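You operate a simulated robot arm through the tools that you are given. There is no shell and no other tool. Be economical: measure what you need, move in short steps, check, and stop when the job is done.

You run a simulated robot arm. Do the job below in one go: nothing can be reset, and whatever is moved stays where it is left.

JOB
Stand the blue-gripped mesh beside the blue sponge. It goes on the side that lies toward x +0.0, y -1.0 (a direction in the base frame), with about 3 cm between them.

It is judged by the outcome, as a careful person would: the job done as asked, and still so three seconds after it is handed in. It fails if anything else is knocked over, pushed out of place, dropped, spilled or broken.

ROBOT AND FRAMES
A 6-joint arm with a two-finger parallel gripper, fixed in place. Base frame: the origin is at the foot of the arm, x ahead of it, y to its left, z up; the work surface is at about z = 850. Readings come in mm, degrees, newtons and seconds.
With the tool pointing down near the work surface it reaches from about 260 to 680 mm from the base axis. Its first joint turns from -66.0 to 66.0 degrees. Payload 2.9 kg.
The TCP is the grasp point between the finger pads, 30 mm short of the fingertips. In the tool frame z runs along the fingers and y along their closing line. The gripper opens to 110 mm. The fingers are 20 mm wide and 10 mm thick; the gripper's body (48 by 112 mm) begins 55 mm behind the TCP.
Orientation is told as [roll, pitch, yaw] about the base's x, y, z axes, in that order, counted from this pose: with the fingers straight down and closing along the base's y, the tool's x points along the base's -x, its y along +y and its z along -z.

CONTROLS
- The arm moves only by the tool nudge_tool. Its argument "targets" is one flat list of numbers, 7 for each row, row after row: the gripper command, from -1 (fully open) to 1 (shut), values between in proportion, then the shift along the base's x, y, z in mm, then the turn, a rotation vector about the base's x, y, z in degrees. In form: [fingers, tx, ty, tz, wx, wy, wz, fingers, tx, ty, tz, wx, wy, wz, ...]. A call has 1 to 20 rows; each row is the pose to reach, as a shift and turn from the pose commanded when the call began. A row lasts 0.2 s, in which the tool goes at most 50 mm and 8.6 degrees; a call with a longer step from one row to the next is refused whole, and so is a gripper value outside its range. Where a pose cannot be reached the arm comes as near as it can. A force on the tool above 40 N (or 10 N above the force at the start of the call, whichever is more), or a blocked arm, ends the call early, and 0.2 s more pass. The fingers move at their own pace (about 108 mm/s each) and stop on an object; they squeeze with about 24 N. The grip force told is the motor's: it shows also when the fingers shut on nothing. Time passes only in rows, and 0.2 s behind the last, so rows that repeat a pose let the fingers close. The reply holds the time, the measured pose of the TCP, the force on the tool along the base axes, the opening and the grip force, in the units named above and with some noise, and new pictures: "views" is both (left out), scene, wrist or none.
- Cameras (640 x 400 px; columns grow to the right, rows downward): "scene" is fixed at [85.7, 435.2, 1394.7]; the picture's right is [-0.69, -0.72, 0.00], its down [-0.35, 0.34, -0.87] and it looks along [0.63, -0.61, -0.49] (base axes); focal length 341 px, centre (320, 200). "wrist" rides on the gripper at [-36, 0, -57] in the tool frame; the picture's right is [0.00, -1.00, 0.00], its down [0.97, 0.00, -0.24] and it looks along [0.24, 0.00, 0.97] (tool axes); focal length 218 px, centre (320, 200). There is no depth. A picture from a camera that has moved, and an enlarged one, comes with that camera's place and axes in the base frame and with its lens.
- enlarge(camera, box): a new picture of the part [left, top, right, bottom] of that camera's present view, enlarged. It takes no simulated time.
- sign_off(): hands the job in; it is judged then, once.

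Work in short steps. Places have to be worked out from the pictures, the camera data and where the tool is seen: move nearer, look again, correct. Check each grasp and each placing, and mend what went wrong. You have 90 turns and 150 pictures in all, those below and enlarged ones among them. Open the gripper and draw the arm clear of the work before you hand the job in, unless the task says otherwise; then end with one line.

The tools are called as name(argument=value, ...) on one line, values as JSON. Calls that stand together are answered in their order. nudge_tool: Moves the arm, as the interface text tells. Its arguments: {"type":"object","properties":{"targets":{"type":"array"},"views":{"type":"string","enum":["both","scene","wrist","none"]}},"required":["targets"]} The other tools are called the same way: enlarge (camera, box) takes an enlarged picture of a part of a camera's view; sign_off () hands the job in.

At the start:

```text
time_s: 0.0
position: [433.9, -214.4, 1145.1]
ee_rot: [0.0, 0.0, 0.0]
force: [-0.5, 0.4, 0.2]
finger_gap: 109.8
grip_force: 0.0
```

scene: 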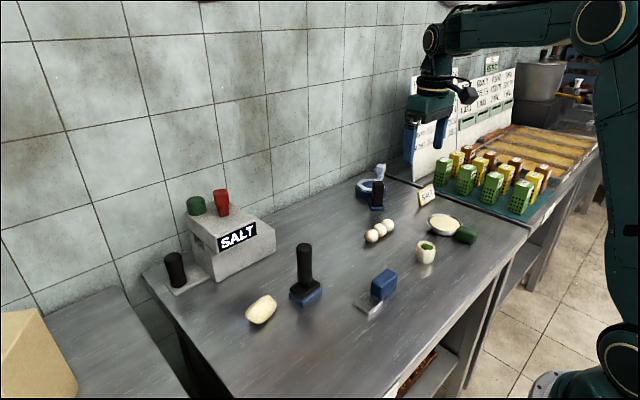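
wrist: 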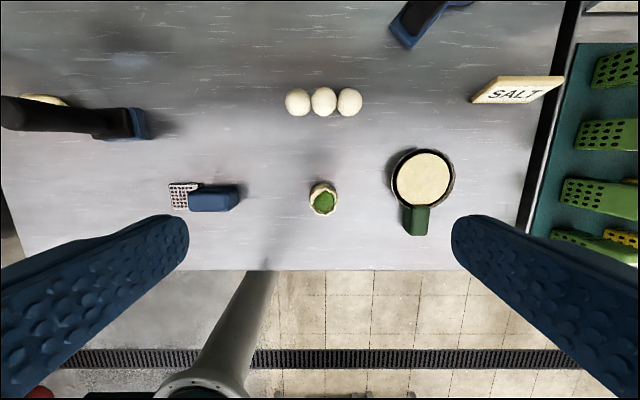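

I'll enlarge the candidate objects to tell which is the mesh and which is the sponge.

enlarge(camera="scene", box=[240, 220, 420, 332])

enlarge(camera="scene", box=[330, 150, 490, 270])

enlarge(camera="wrist", box=[0, 80, 260, 240])

enlarge(camera="scene", box=[150, 180, 290, 310])

```text
3.56 times, centred on (330, 276) of scene
camera zoom: at [85.7, 435.2, 1394.7], right [-0.69, -0.72, 0.0], down [-0.35, 0.34, -0.87], along [0.63, -0.61, -0.49], focal length 1214 px, centre (284, -70)
```

zoom: 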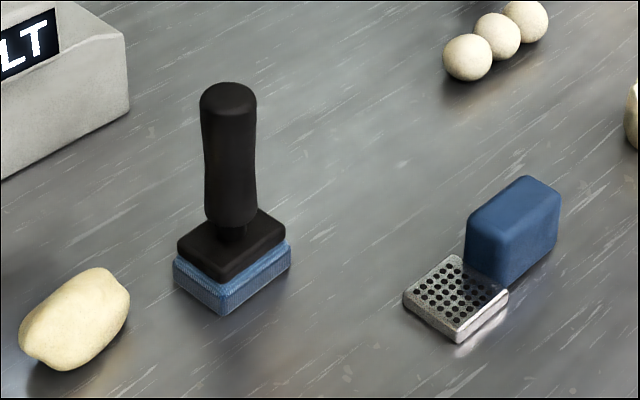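

```text
3.33 times, centred on (410, 210) of scene
camera zoom: at [85.7, 435.2, 1394.7], right [-0.69, -0.72, 0.0], down [-0.35, 0.34, -0.87], along [0.63, -0.61, -0.49], focal length 1138 px, centre (20, 167)
```

zoom: 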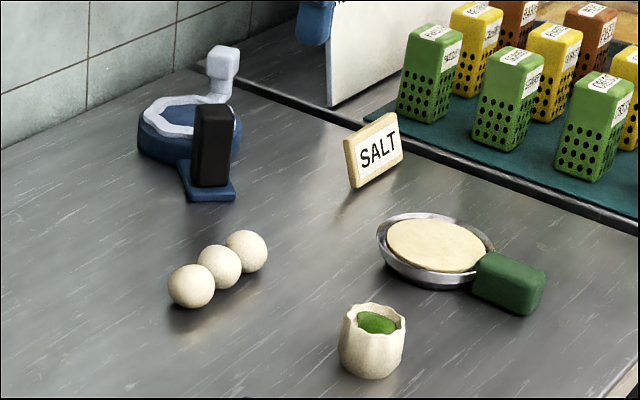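

```text
2.46 times, centred on (130, 160) of wrist
camera zoom: at [469.0, -215.4, 1201.3], right [0.0, -1.0, 0.0], down [-0.97, 0.0, 0.24], along [-0.24, 0.0, -0.97], focal length 537 px, centre (788, 298)
```

zoom: 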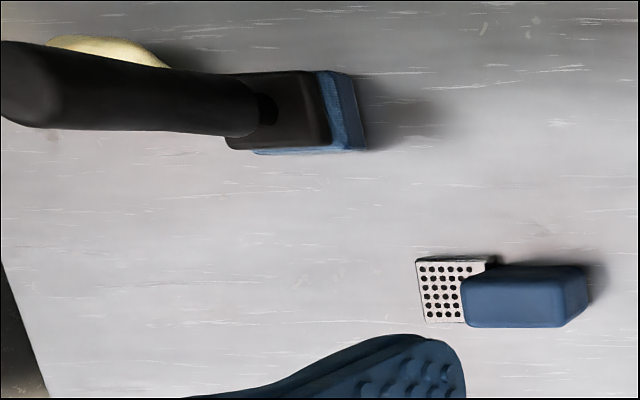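

```text
3.08 times, centred on (220, 245) of scene
camera zoom: at [85.7, 435.2, 1394.7], right [-0.69, -0.72, 0.0], down [-0.35, 0.34, -0.87], along [0.63, -0.61, -0.49], focal length 1050 px, centre (628, 62)
```

zoom: 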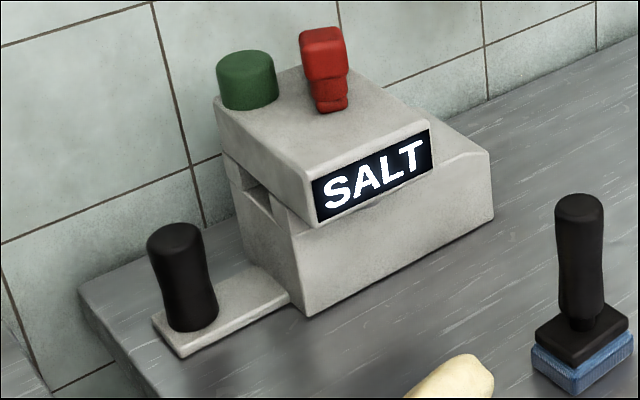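

The mesh is the perforated plate with a blue block grip, at about x 394. The plate ends near y +32 and the grip spans y −26 to −89. The blue sponge is the pad under the black handle (x 475–521, right face y about 58). I'll move above the grip, turn −90° so the fingers close along x, and look again.

nudge_tool(targets=[-1, -4, 15, -9, 0, 0, -8.2, -1, -8, 30, -18, 0, 0, -16.4, -1, -12, 45, -27, 0, 0, -24.6, -1, -16, 60, -36, 0, 0, -32.8, -1, -20, 75, -45, 0, 0, -41, -1, -24, 90, -54, 0, 0, -49.2, -1, -28, 105, -63, 0, 0, -57.4, -1, -32, 120, -72, 0, 0, -65.6, -1, -36, 135, -81, 0, 0, -73.8, -1, -40, 150, -90, 0, 0, -82, -1, -40, 157, -95, 0, 0, -90, -1, -40, 157, -95, 0, 0, -90])

```text
time_s: 2.6
position: [392.2, -57.7, 1051.0]
ee_rot: [0.1, 0.0, -90.0]
force: [-0.3, -0.3, -0.2]
finger_gap: 110.0
grip_force: 0.1
camera wrist: at [392.6, -94.9, 1106.8], right [-1.0, 0.0, 0.0], down [0.0, 0.97, 0.24], along [0.0, 0.24, -0.97], focal length 218 px, centre (320, 200)
```

scene: 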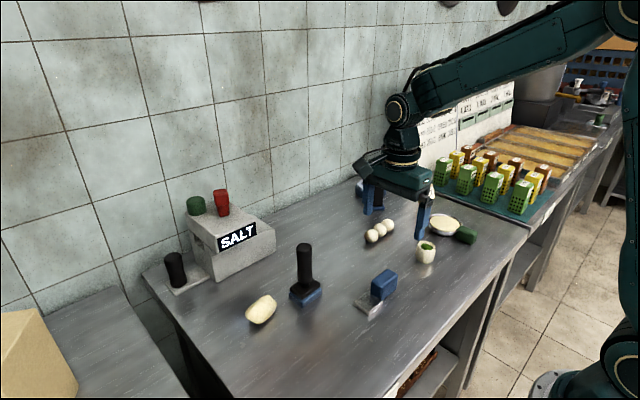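
wrist: 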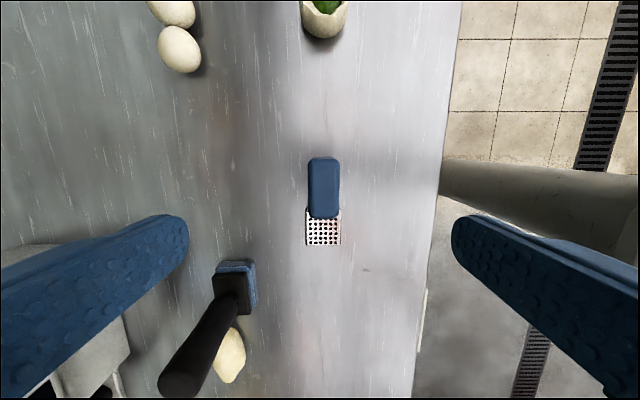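

The grip's centre reads as x≈389, y≈−54. I'll enlarge to measure the mesh and sponge edges precisely.

enlarge(camera="wrist", box=[190, 140, 382, 330])

```text
2.11 times, centred on (286, 235) of wrist
camera zoom: at [392.6, -94.9, 1106.8], right [-1.0, 0.0, 0.0], down [0.0, 0.97, 0.24], along [0.0, 0.24, -0.97], focal length 460 px, centre (392, 126)
```

zoom: 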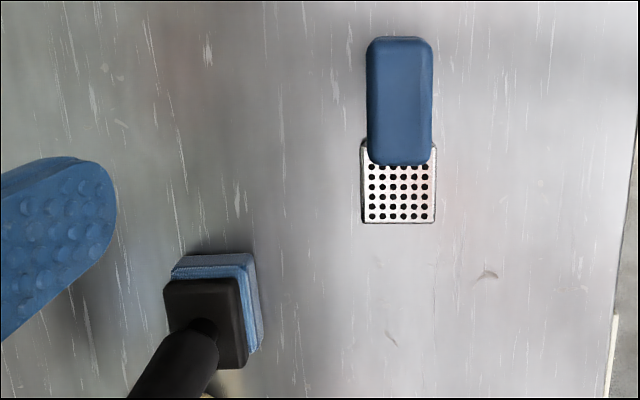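

Refined: the mesh is centred on x≈389 with its plate edge at y≈26. The sponge is x 478–527 with its −y face at about y 50. I'll descend over the grip, fingers open, stopping with the tips about 10 mm above the table.

nudge_tool(targets=[-1, -4, 6, -30, 0, 0, 0, -1, -4, 6, -65, 0, 0, 0, -1, -4, 6, -100, 0, 0, 0, -1, -4, 6, -130, 0, 0, 0, -1, -4, 6, -150, 0, 0, 0, -1, -4, 6, -160, 0, 0, 0, -1, -4, 6, -160, 0, 0, 0])

```text
time_s: 4.2
position: [389.8, -50.8, 889.8]
ee_rot: [0.0, 0.0, -90.0]
force: [-0.6, -0.3, 0.1]
finger_gap: 110.1
grip_force: 0.1
camera wrist: at [389.3, -88.0, 945.8], right [-1.0, 0.0, 0.0], down [0.0, 0.97, 0.24], along [0.0, 0.24, -0.97], focal length 218 px, centre (320, 200)
```

scene: 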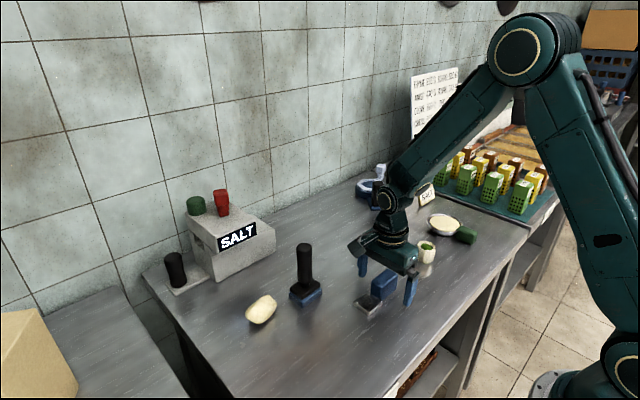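
wrist: 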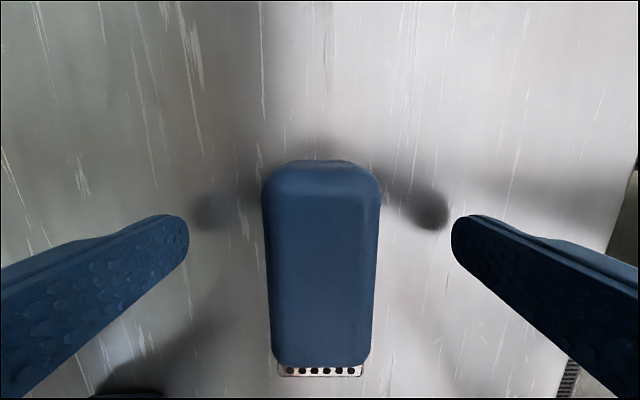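

The fingers straddle the grip centrally, with clearance on both sides. Closing now.

nudge_tool(targets=[1, 0, 0, 0, 0, 0, 0, 1, 0, 0, 0, 0, 0, 0, 1, 0, 0, 0, 0, 0, 0, 1, 0, 0, 0, 0, 0, 0], views="none")

nudge_tool(targets=[1, 0, 0, 10, 0, 0, 0, 1, 0, 0, 25, 0, 0, 0, 1, 0, 0, 45, 0, 0, 0, 1, 0, 0, 60, 0, 0, 0, 1, 0, 0, 60, 0, 0, 0])

```text
time_s: 5.2
position: [389.8, -51.6, 888.6]
ee_rot: [0.1, -0.1, -90.0]
force: [0.2, 0.5, -0.4]
finger_gap: 31.3
grip_force: 24.2
```

```text
time_s: 6.4
position: [389.8, -52.2, 950.0]
ee_rot: [0.0, 0.0, -89.9]
force: [0.2, 0.4, -0.9]
finger_gap: 31.1
grip_force: 23.4
camera wrist: at [389.6, -88.7, 1006.7], right [-1.0, 0.0, 0.0], down [0.0, 0.97, 0.24], along [0.0, 0.24, -0.97], focal length 218 px, centre (320, 200)
```

scene: 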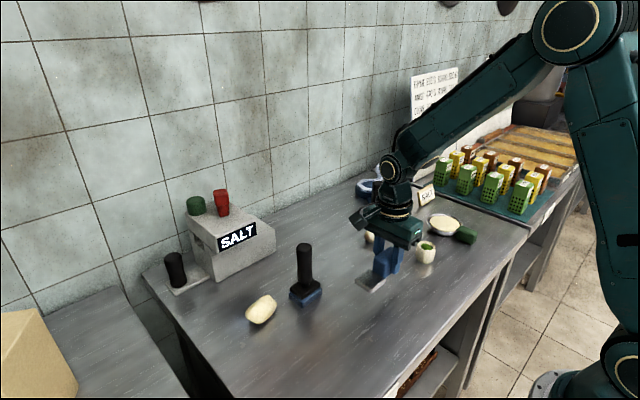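
wrist: 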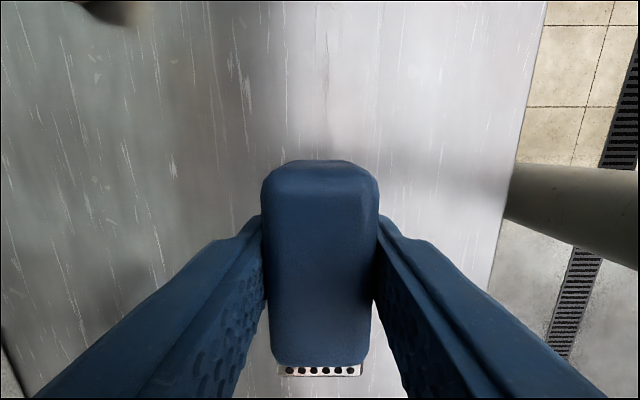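

The grasp holds level (31 mm opening). I'll carry it to x≈502, keeping y a little extra clear of the sponge, then lower part-way and measure the gap.

nudge_tool(targets=[1, 20, -6, 0, 0, 0, 0, 1, 45, -10, 0, 0, 0, 0, 1, 70, -10, 0, 0, 0, 0, 1, 95, -10, 0, 0, 0, 0, 1, 112, -10, 0, 0, 0, 0, 1, 112, -10, -20, 0, 0, 0, 1, 112, -10, -40, 0, 0, 0, 1, 112, -10, -40, 0, 0, 0])

enlarge(camera="scene", box=[260, 200, 420, 310])

```text
time_s: 8.2
position: [501.0, -61.2, 910.3]
ee_rot: [0.0, 0.0, -89.9]
force: [0.5, 0.5, -1.1]
finger_gap: 31.6
grip_force: 23.8
camera wrist: at [500.9, -98.4, 967.2], right [-1.0, 0.0, 0.0], down [0.0, 0.97, 0.24], along [0.0, 0.24, -0.97], focal length 218 px, centre (320, 200)
```

scene: 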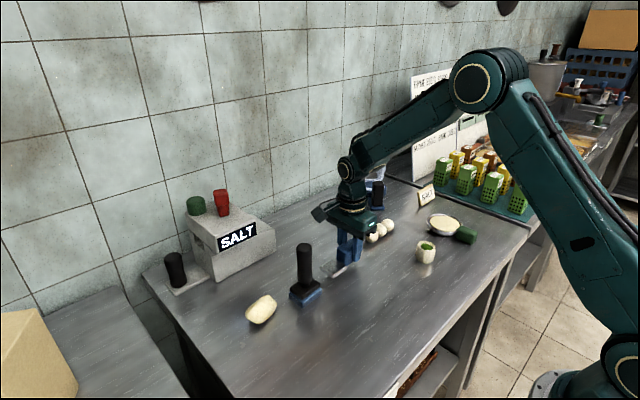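
wrist: 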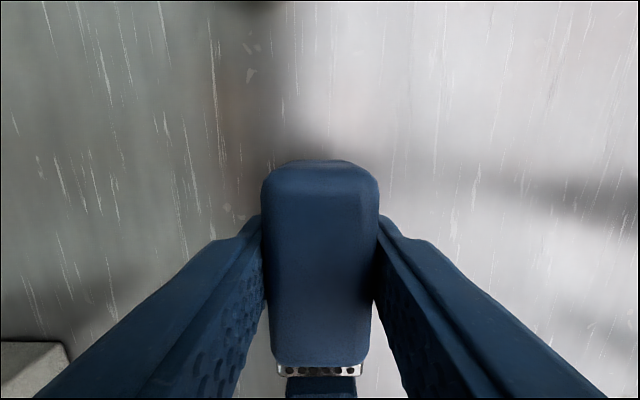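

```text
3.64 times, centred on (340, 255) of scene
camera zoom: at [85.7, 435.2, 1394.7], right [-0.69, -0.72, 0.0], down [-0.35, 0.34, -0.87], along [0.63, -0.61, -0.49], focal length 1241 px, centre (247, 0)
```

zoom: 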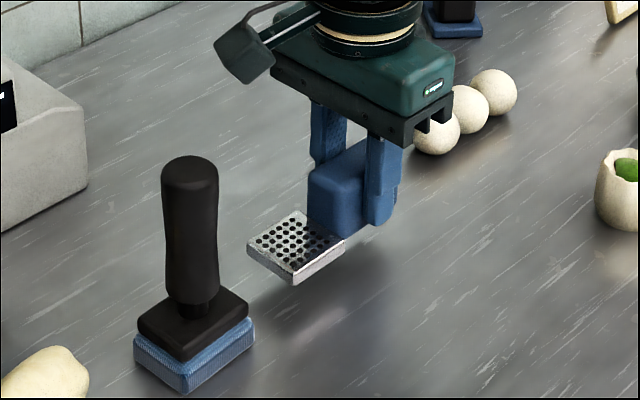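

In the scene view the sponge's −y face is at y≈50, and x is aligned: in the wrist view the sponge sits centred behind the plate. The plate edge is near y 13, so I shift +6 in y and lower to just above the table to check.

nudge_tool(targets=[1, 0, 4, -4, 0, 0, 0, 1, 0, 6, -10, 0, 0, 0, 1, 0, 6, -15, 0, 0, 0, 1, 0, 6, -18, 0, 0, 0, 1, 0, 6, -18, 0, 0, 0], views="none")

enlarge(camera="scene", box=[280, 240, 376, 300])

```text
time_s: 9.4
position: [502.2, -54.6, 890.1]
ee_rot: [0.0, 0.0, -90.0]
force: [0.3, -0.4, -0.2]
finger_gap: 31.4
grip_force: 24.2
```

```text
6.67 times, centred on (328, 270) of scene
camera zoom: at [85.7, 435.2, 1394.7], right [-0.69, -0.72, 0.0], down [-0.35, 0.34, -0.87], along [0.63, -0.61, -0.49], focal length 2275 px, centre (267, -267)
```

zoom: 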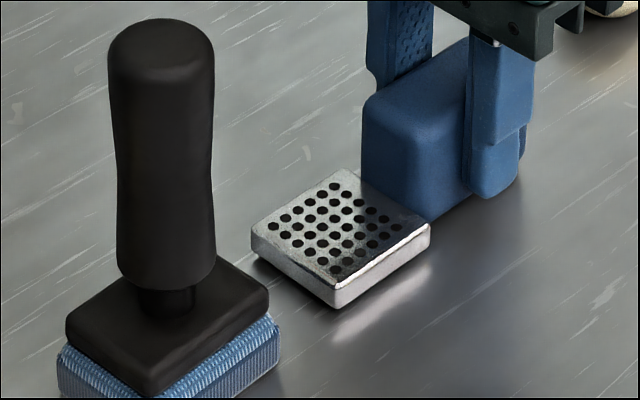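

The plate's near corner works out at x≈484, y≈18, which gives a gap of about 31–32 mm. I'll lower the last 2–3 mm with a +1 mm trim and check contact.

nudge_tool(targets=[1, 0, 1, -1, 0, 0, 0, 1, 0, 1, -2, 0, 0, 0, 1, 0, 1, -2.5, 0, 0, 0, 1, 0, 1, -2.5, 0, 0, 0], views="none")

enlarge(camera="scene", box=[280, 240, 376, 300])

```text
time_s: 10.4
position: [502.9, -55.8, 890.2]
ee_rot: [0.0, 0.0, -90.0]
force: [-0.1, 0.2, -0.1]
finger_gap: 31.5
grip_force: 23.8
```

```text
6.67 times, centred on (328, 270) of scene
camera zoom: at [85.7, 435.2, 1394.7], right [-0.69, -0.72, 0.0], down [-0.35, 0.34, -0.87], along [0.63, -0.61, -0.49], focal length 2275 px, centre (267, -267)
```

zoom: 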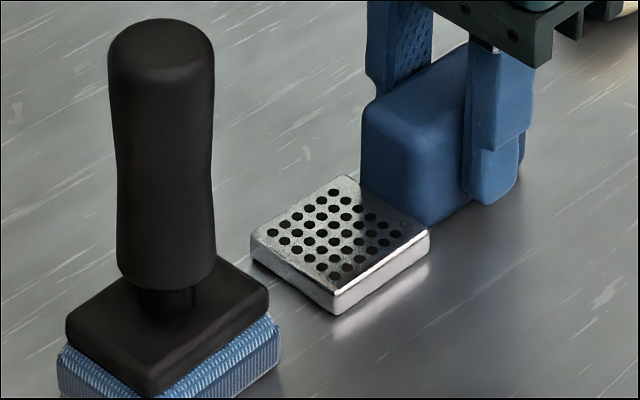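

The plate meets its reflection, the weight is off the gripper, and the gap is about 31 mm. Releasing, then rising straight up.

nudge_tool(targets=[0.2, 0, 0, 0, 0, 0, 0, 0, 0, 0, 0, 0, 0, 0, 0, 0, 0, 0, 0, 0, 0, 0, 0, 0, 30, 0, 0, 0, 0, 0, 0, 65, 0, 0, 0, 0, 0, 0, 105, 0, 0, 0, -0.5, 0, -40, 145, 0, 0, 0, -1, 0, -80, 175, 0, 0, 0, -1, 0, -80, 175, 0, 0, 0])

enlarge(camera="scene", box=[270, 220, 398, 300])

```text
refused: row 7 steps farther than a row can; nothing moved
```

```text
5.00 times, centred on (334, 260) of scene
camera zoom: at [85.7, 435.2, 1394.7], right [-0.69, -0.72, 0.0], down [-0.35, 0.34, -0.87], along [0.63, -0.61, -0.49], focal length 1706 px, centre (250, -100)
```

zoom: 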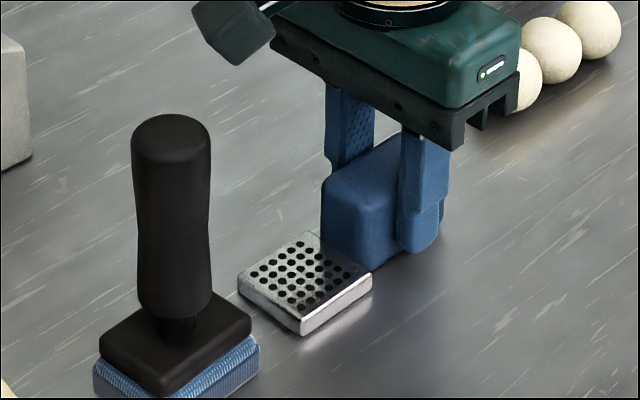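

The call was refused because one step was too long, and nothing moved. I'll repeat it with smaller steps.

nudge_tool(targets=[0.2, 0, 0, 0, 0, 0, 0, 0, 0, 0, 0, 0, 0, 0, 0, 0, 0, 0, 0, 0, 0, 0, 0, 0, 30, 0, 0, 0, 0, 0, 0, 65, 0, 0, 0, 0, 0, 0, 105, 0, 0, 0, -0.5, 0, -25, 140, 0, 0, 0, -1, 0, -55, 165, 0, 0, 0, -1, 0, -90, 185, 0, 0, 0, -1, 0, -90, 185, 0, 0, 0])

enlarge(camera="scene", box=[270, 220, 398, 300])

```text
time_s: 12.6
position: [502.5, -145.0, 1073.7]
ee_rot: [0.0, 0.0, -90.0]
force: [-0.6, 0.3, 0.3]
finger_gap: 109.9
grip_force: 0.1
camera wrist: at [500.9, -181.3, 1131.0], right [-1.0, 0.0, 0.0], down [0.0, 0.97, 0.24], along [0.0, 0.24, -0.97], focal length 218 px, centre (320, 200)
```

scene: 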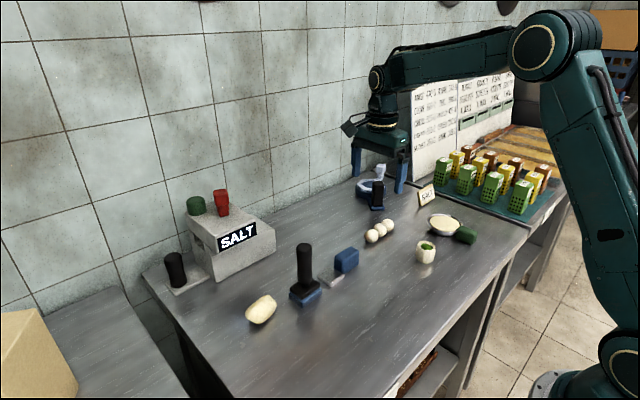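
wrist: 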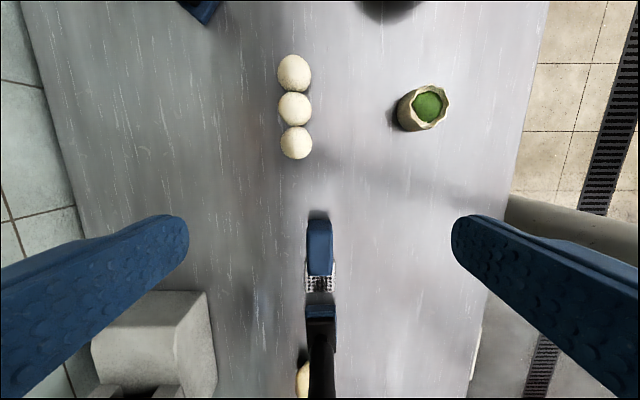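

```text
5.00 times, centred on (334, 260) of scene
camera zoom: at [85.7, 435.2, 1394.7], right [-0.69, -0.72, 0.0], down [-0.35, 0.34, -0.87], along [0.63, -0.61, -0.49], focal length 1706 px, centre (250, -100)
```

zoom: 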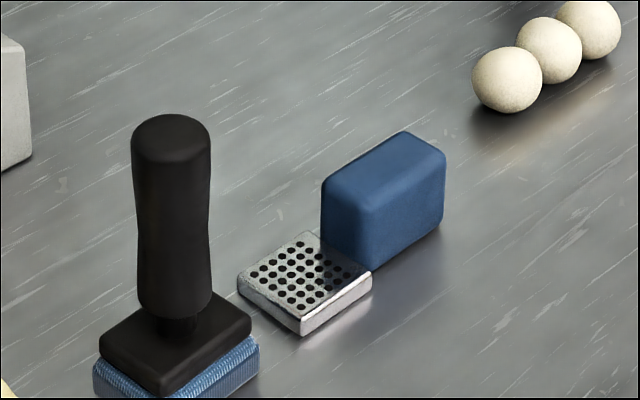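

The mesh stands flat, in line with the sponge on its −y side with a gap of about 3 cm. Nothing else has moved, and the arm is clear with the gripper open.

sign_off()

```text
The job is handed in.
```

The blue-gripped mesh now stands on the −y side of the blue sponge, with a gap of about 31 mm by the camera measurements, and the job is handed in.
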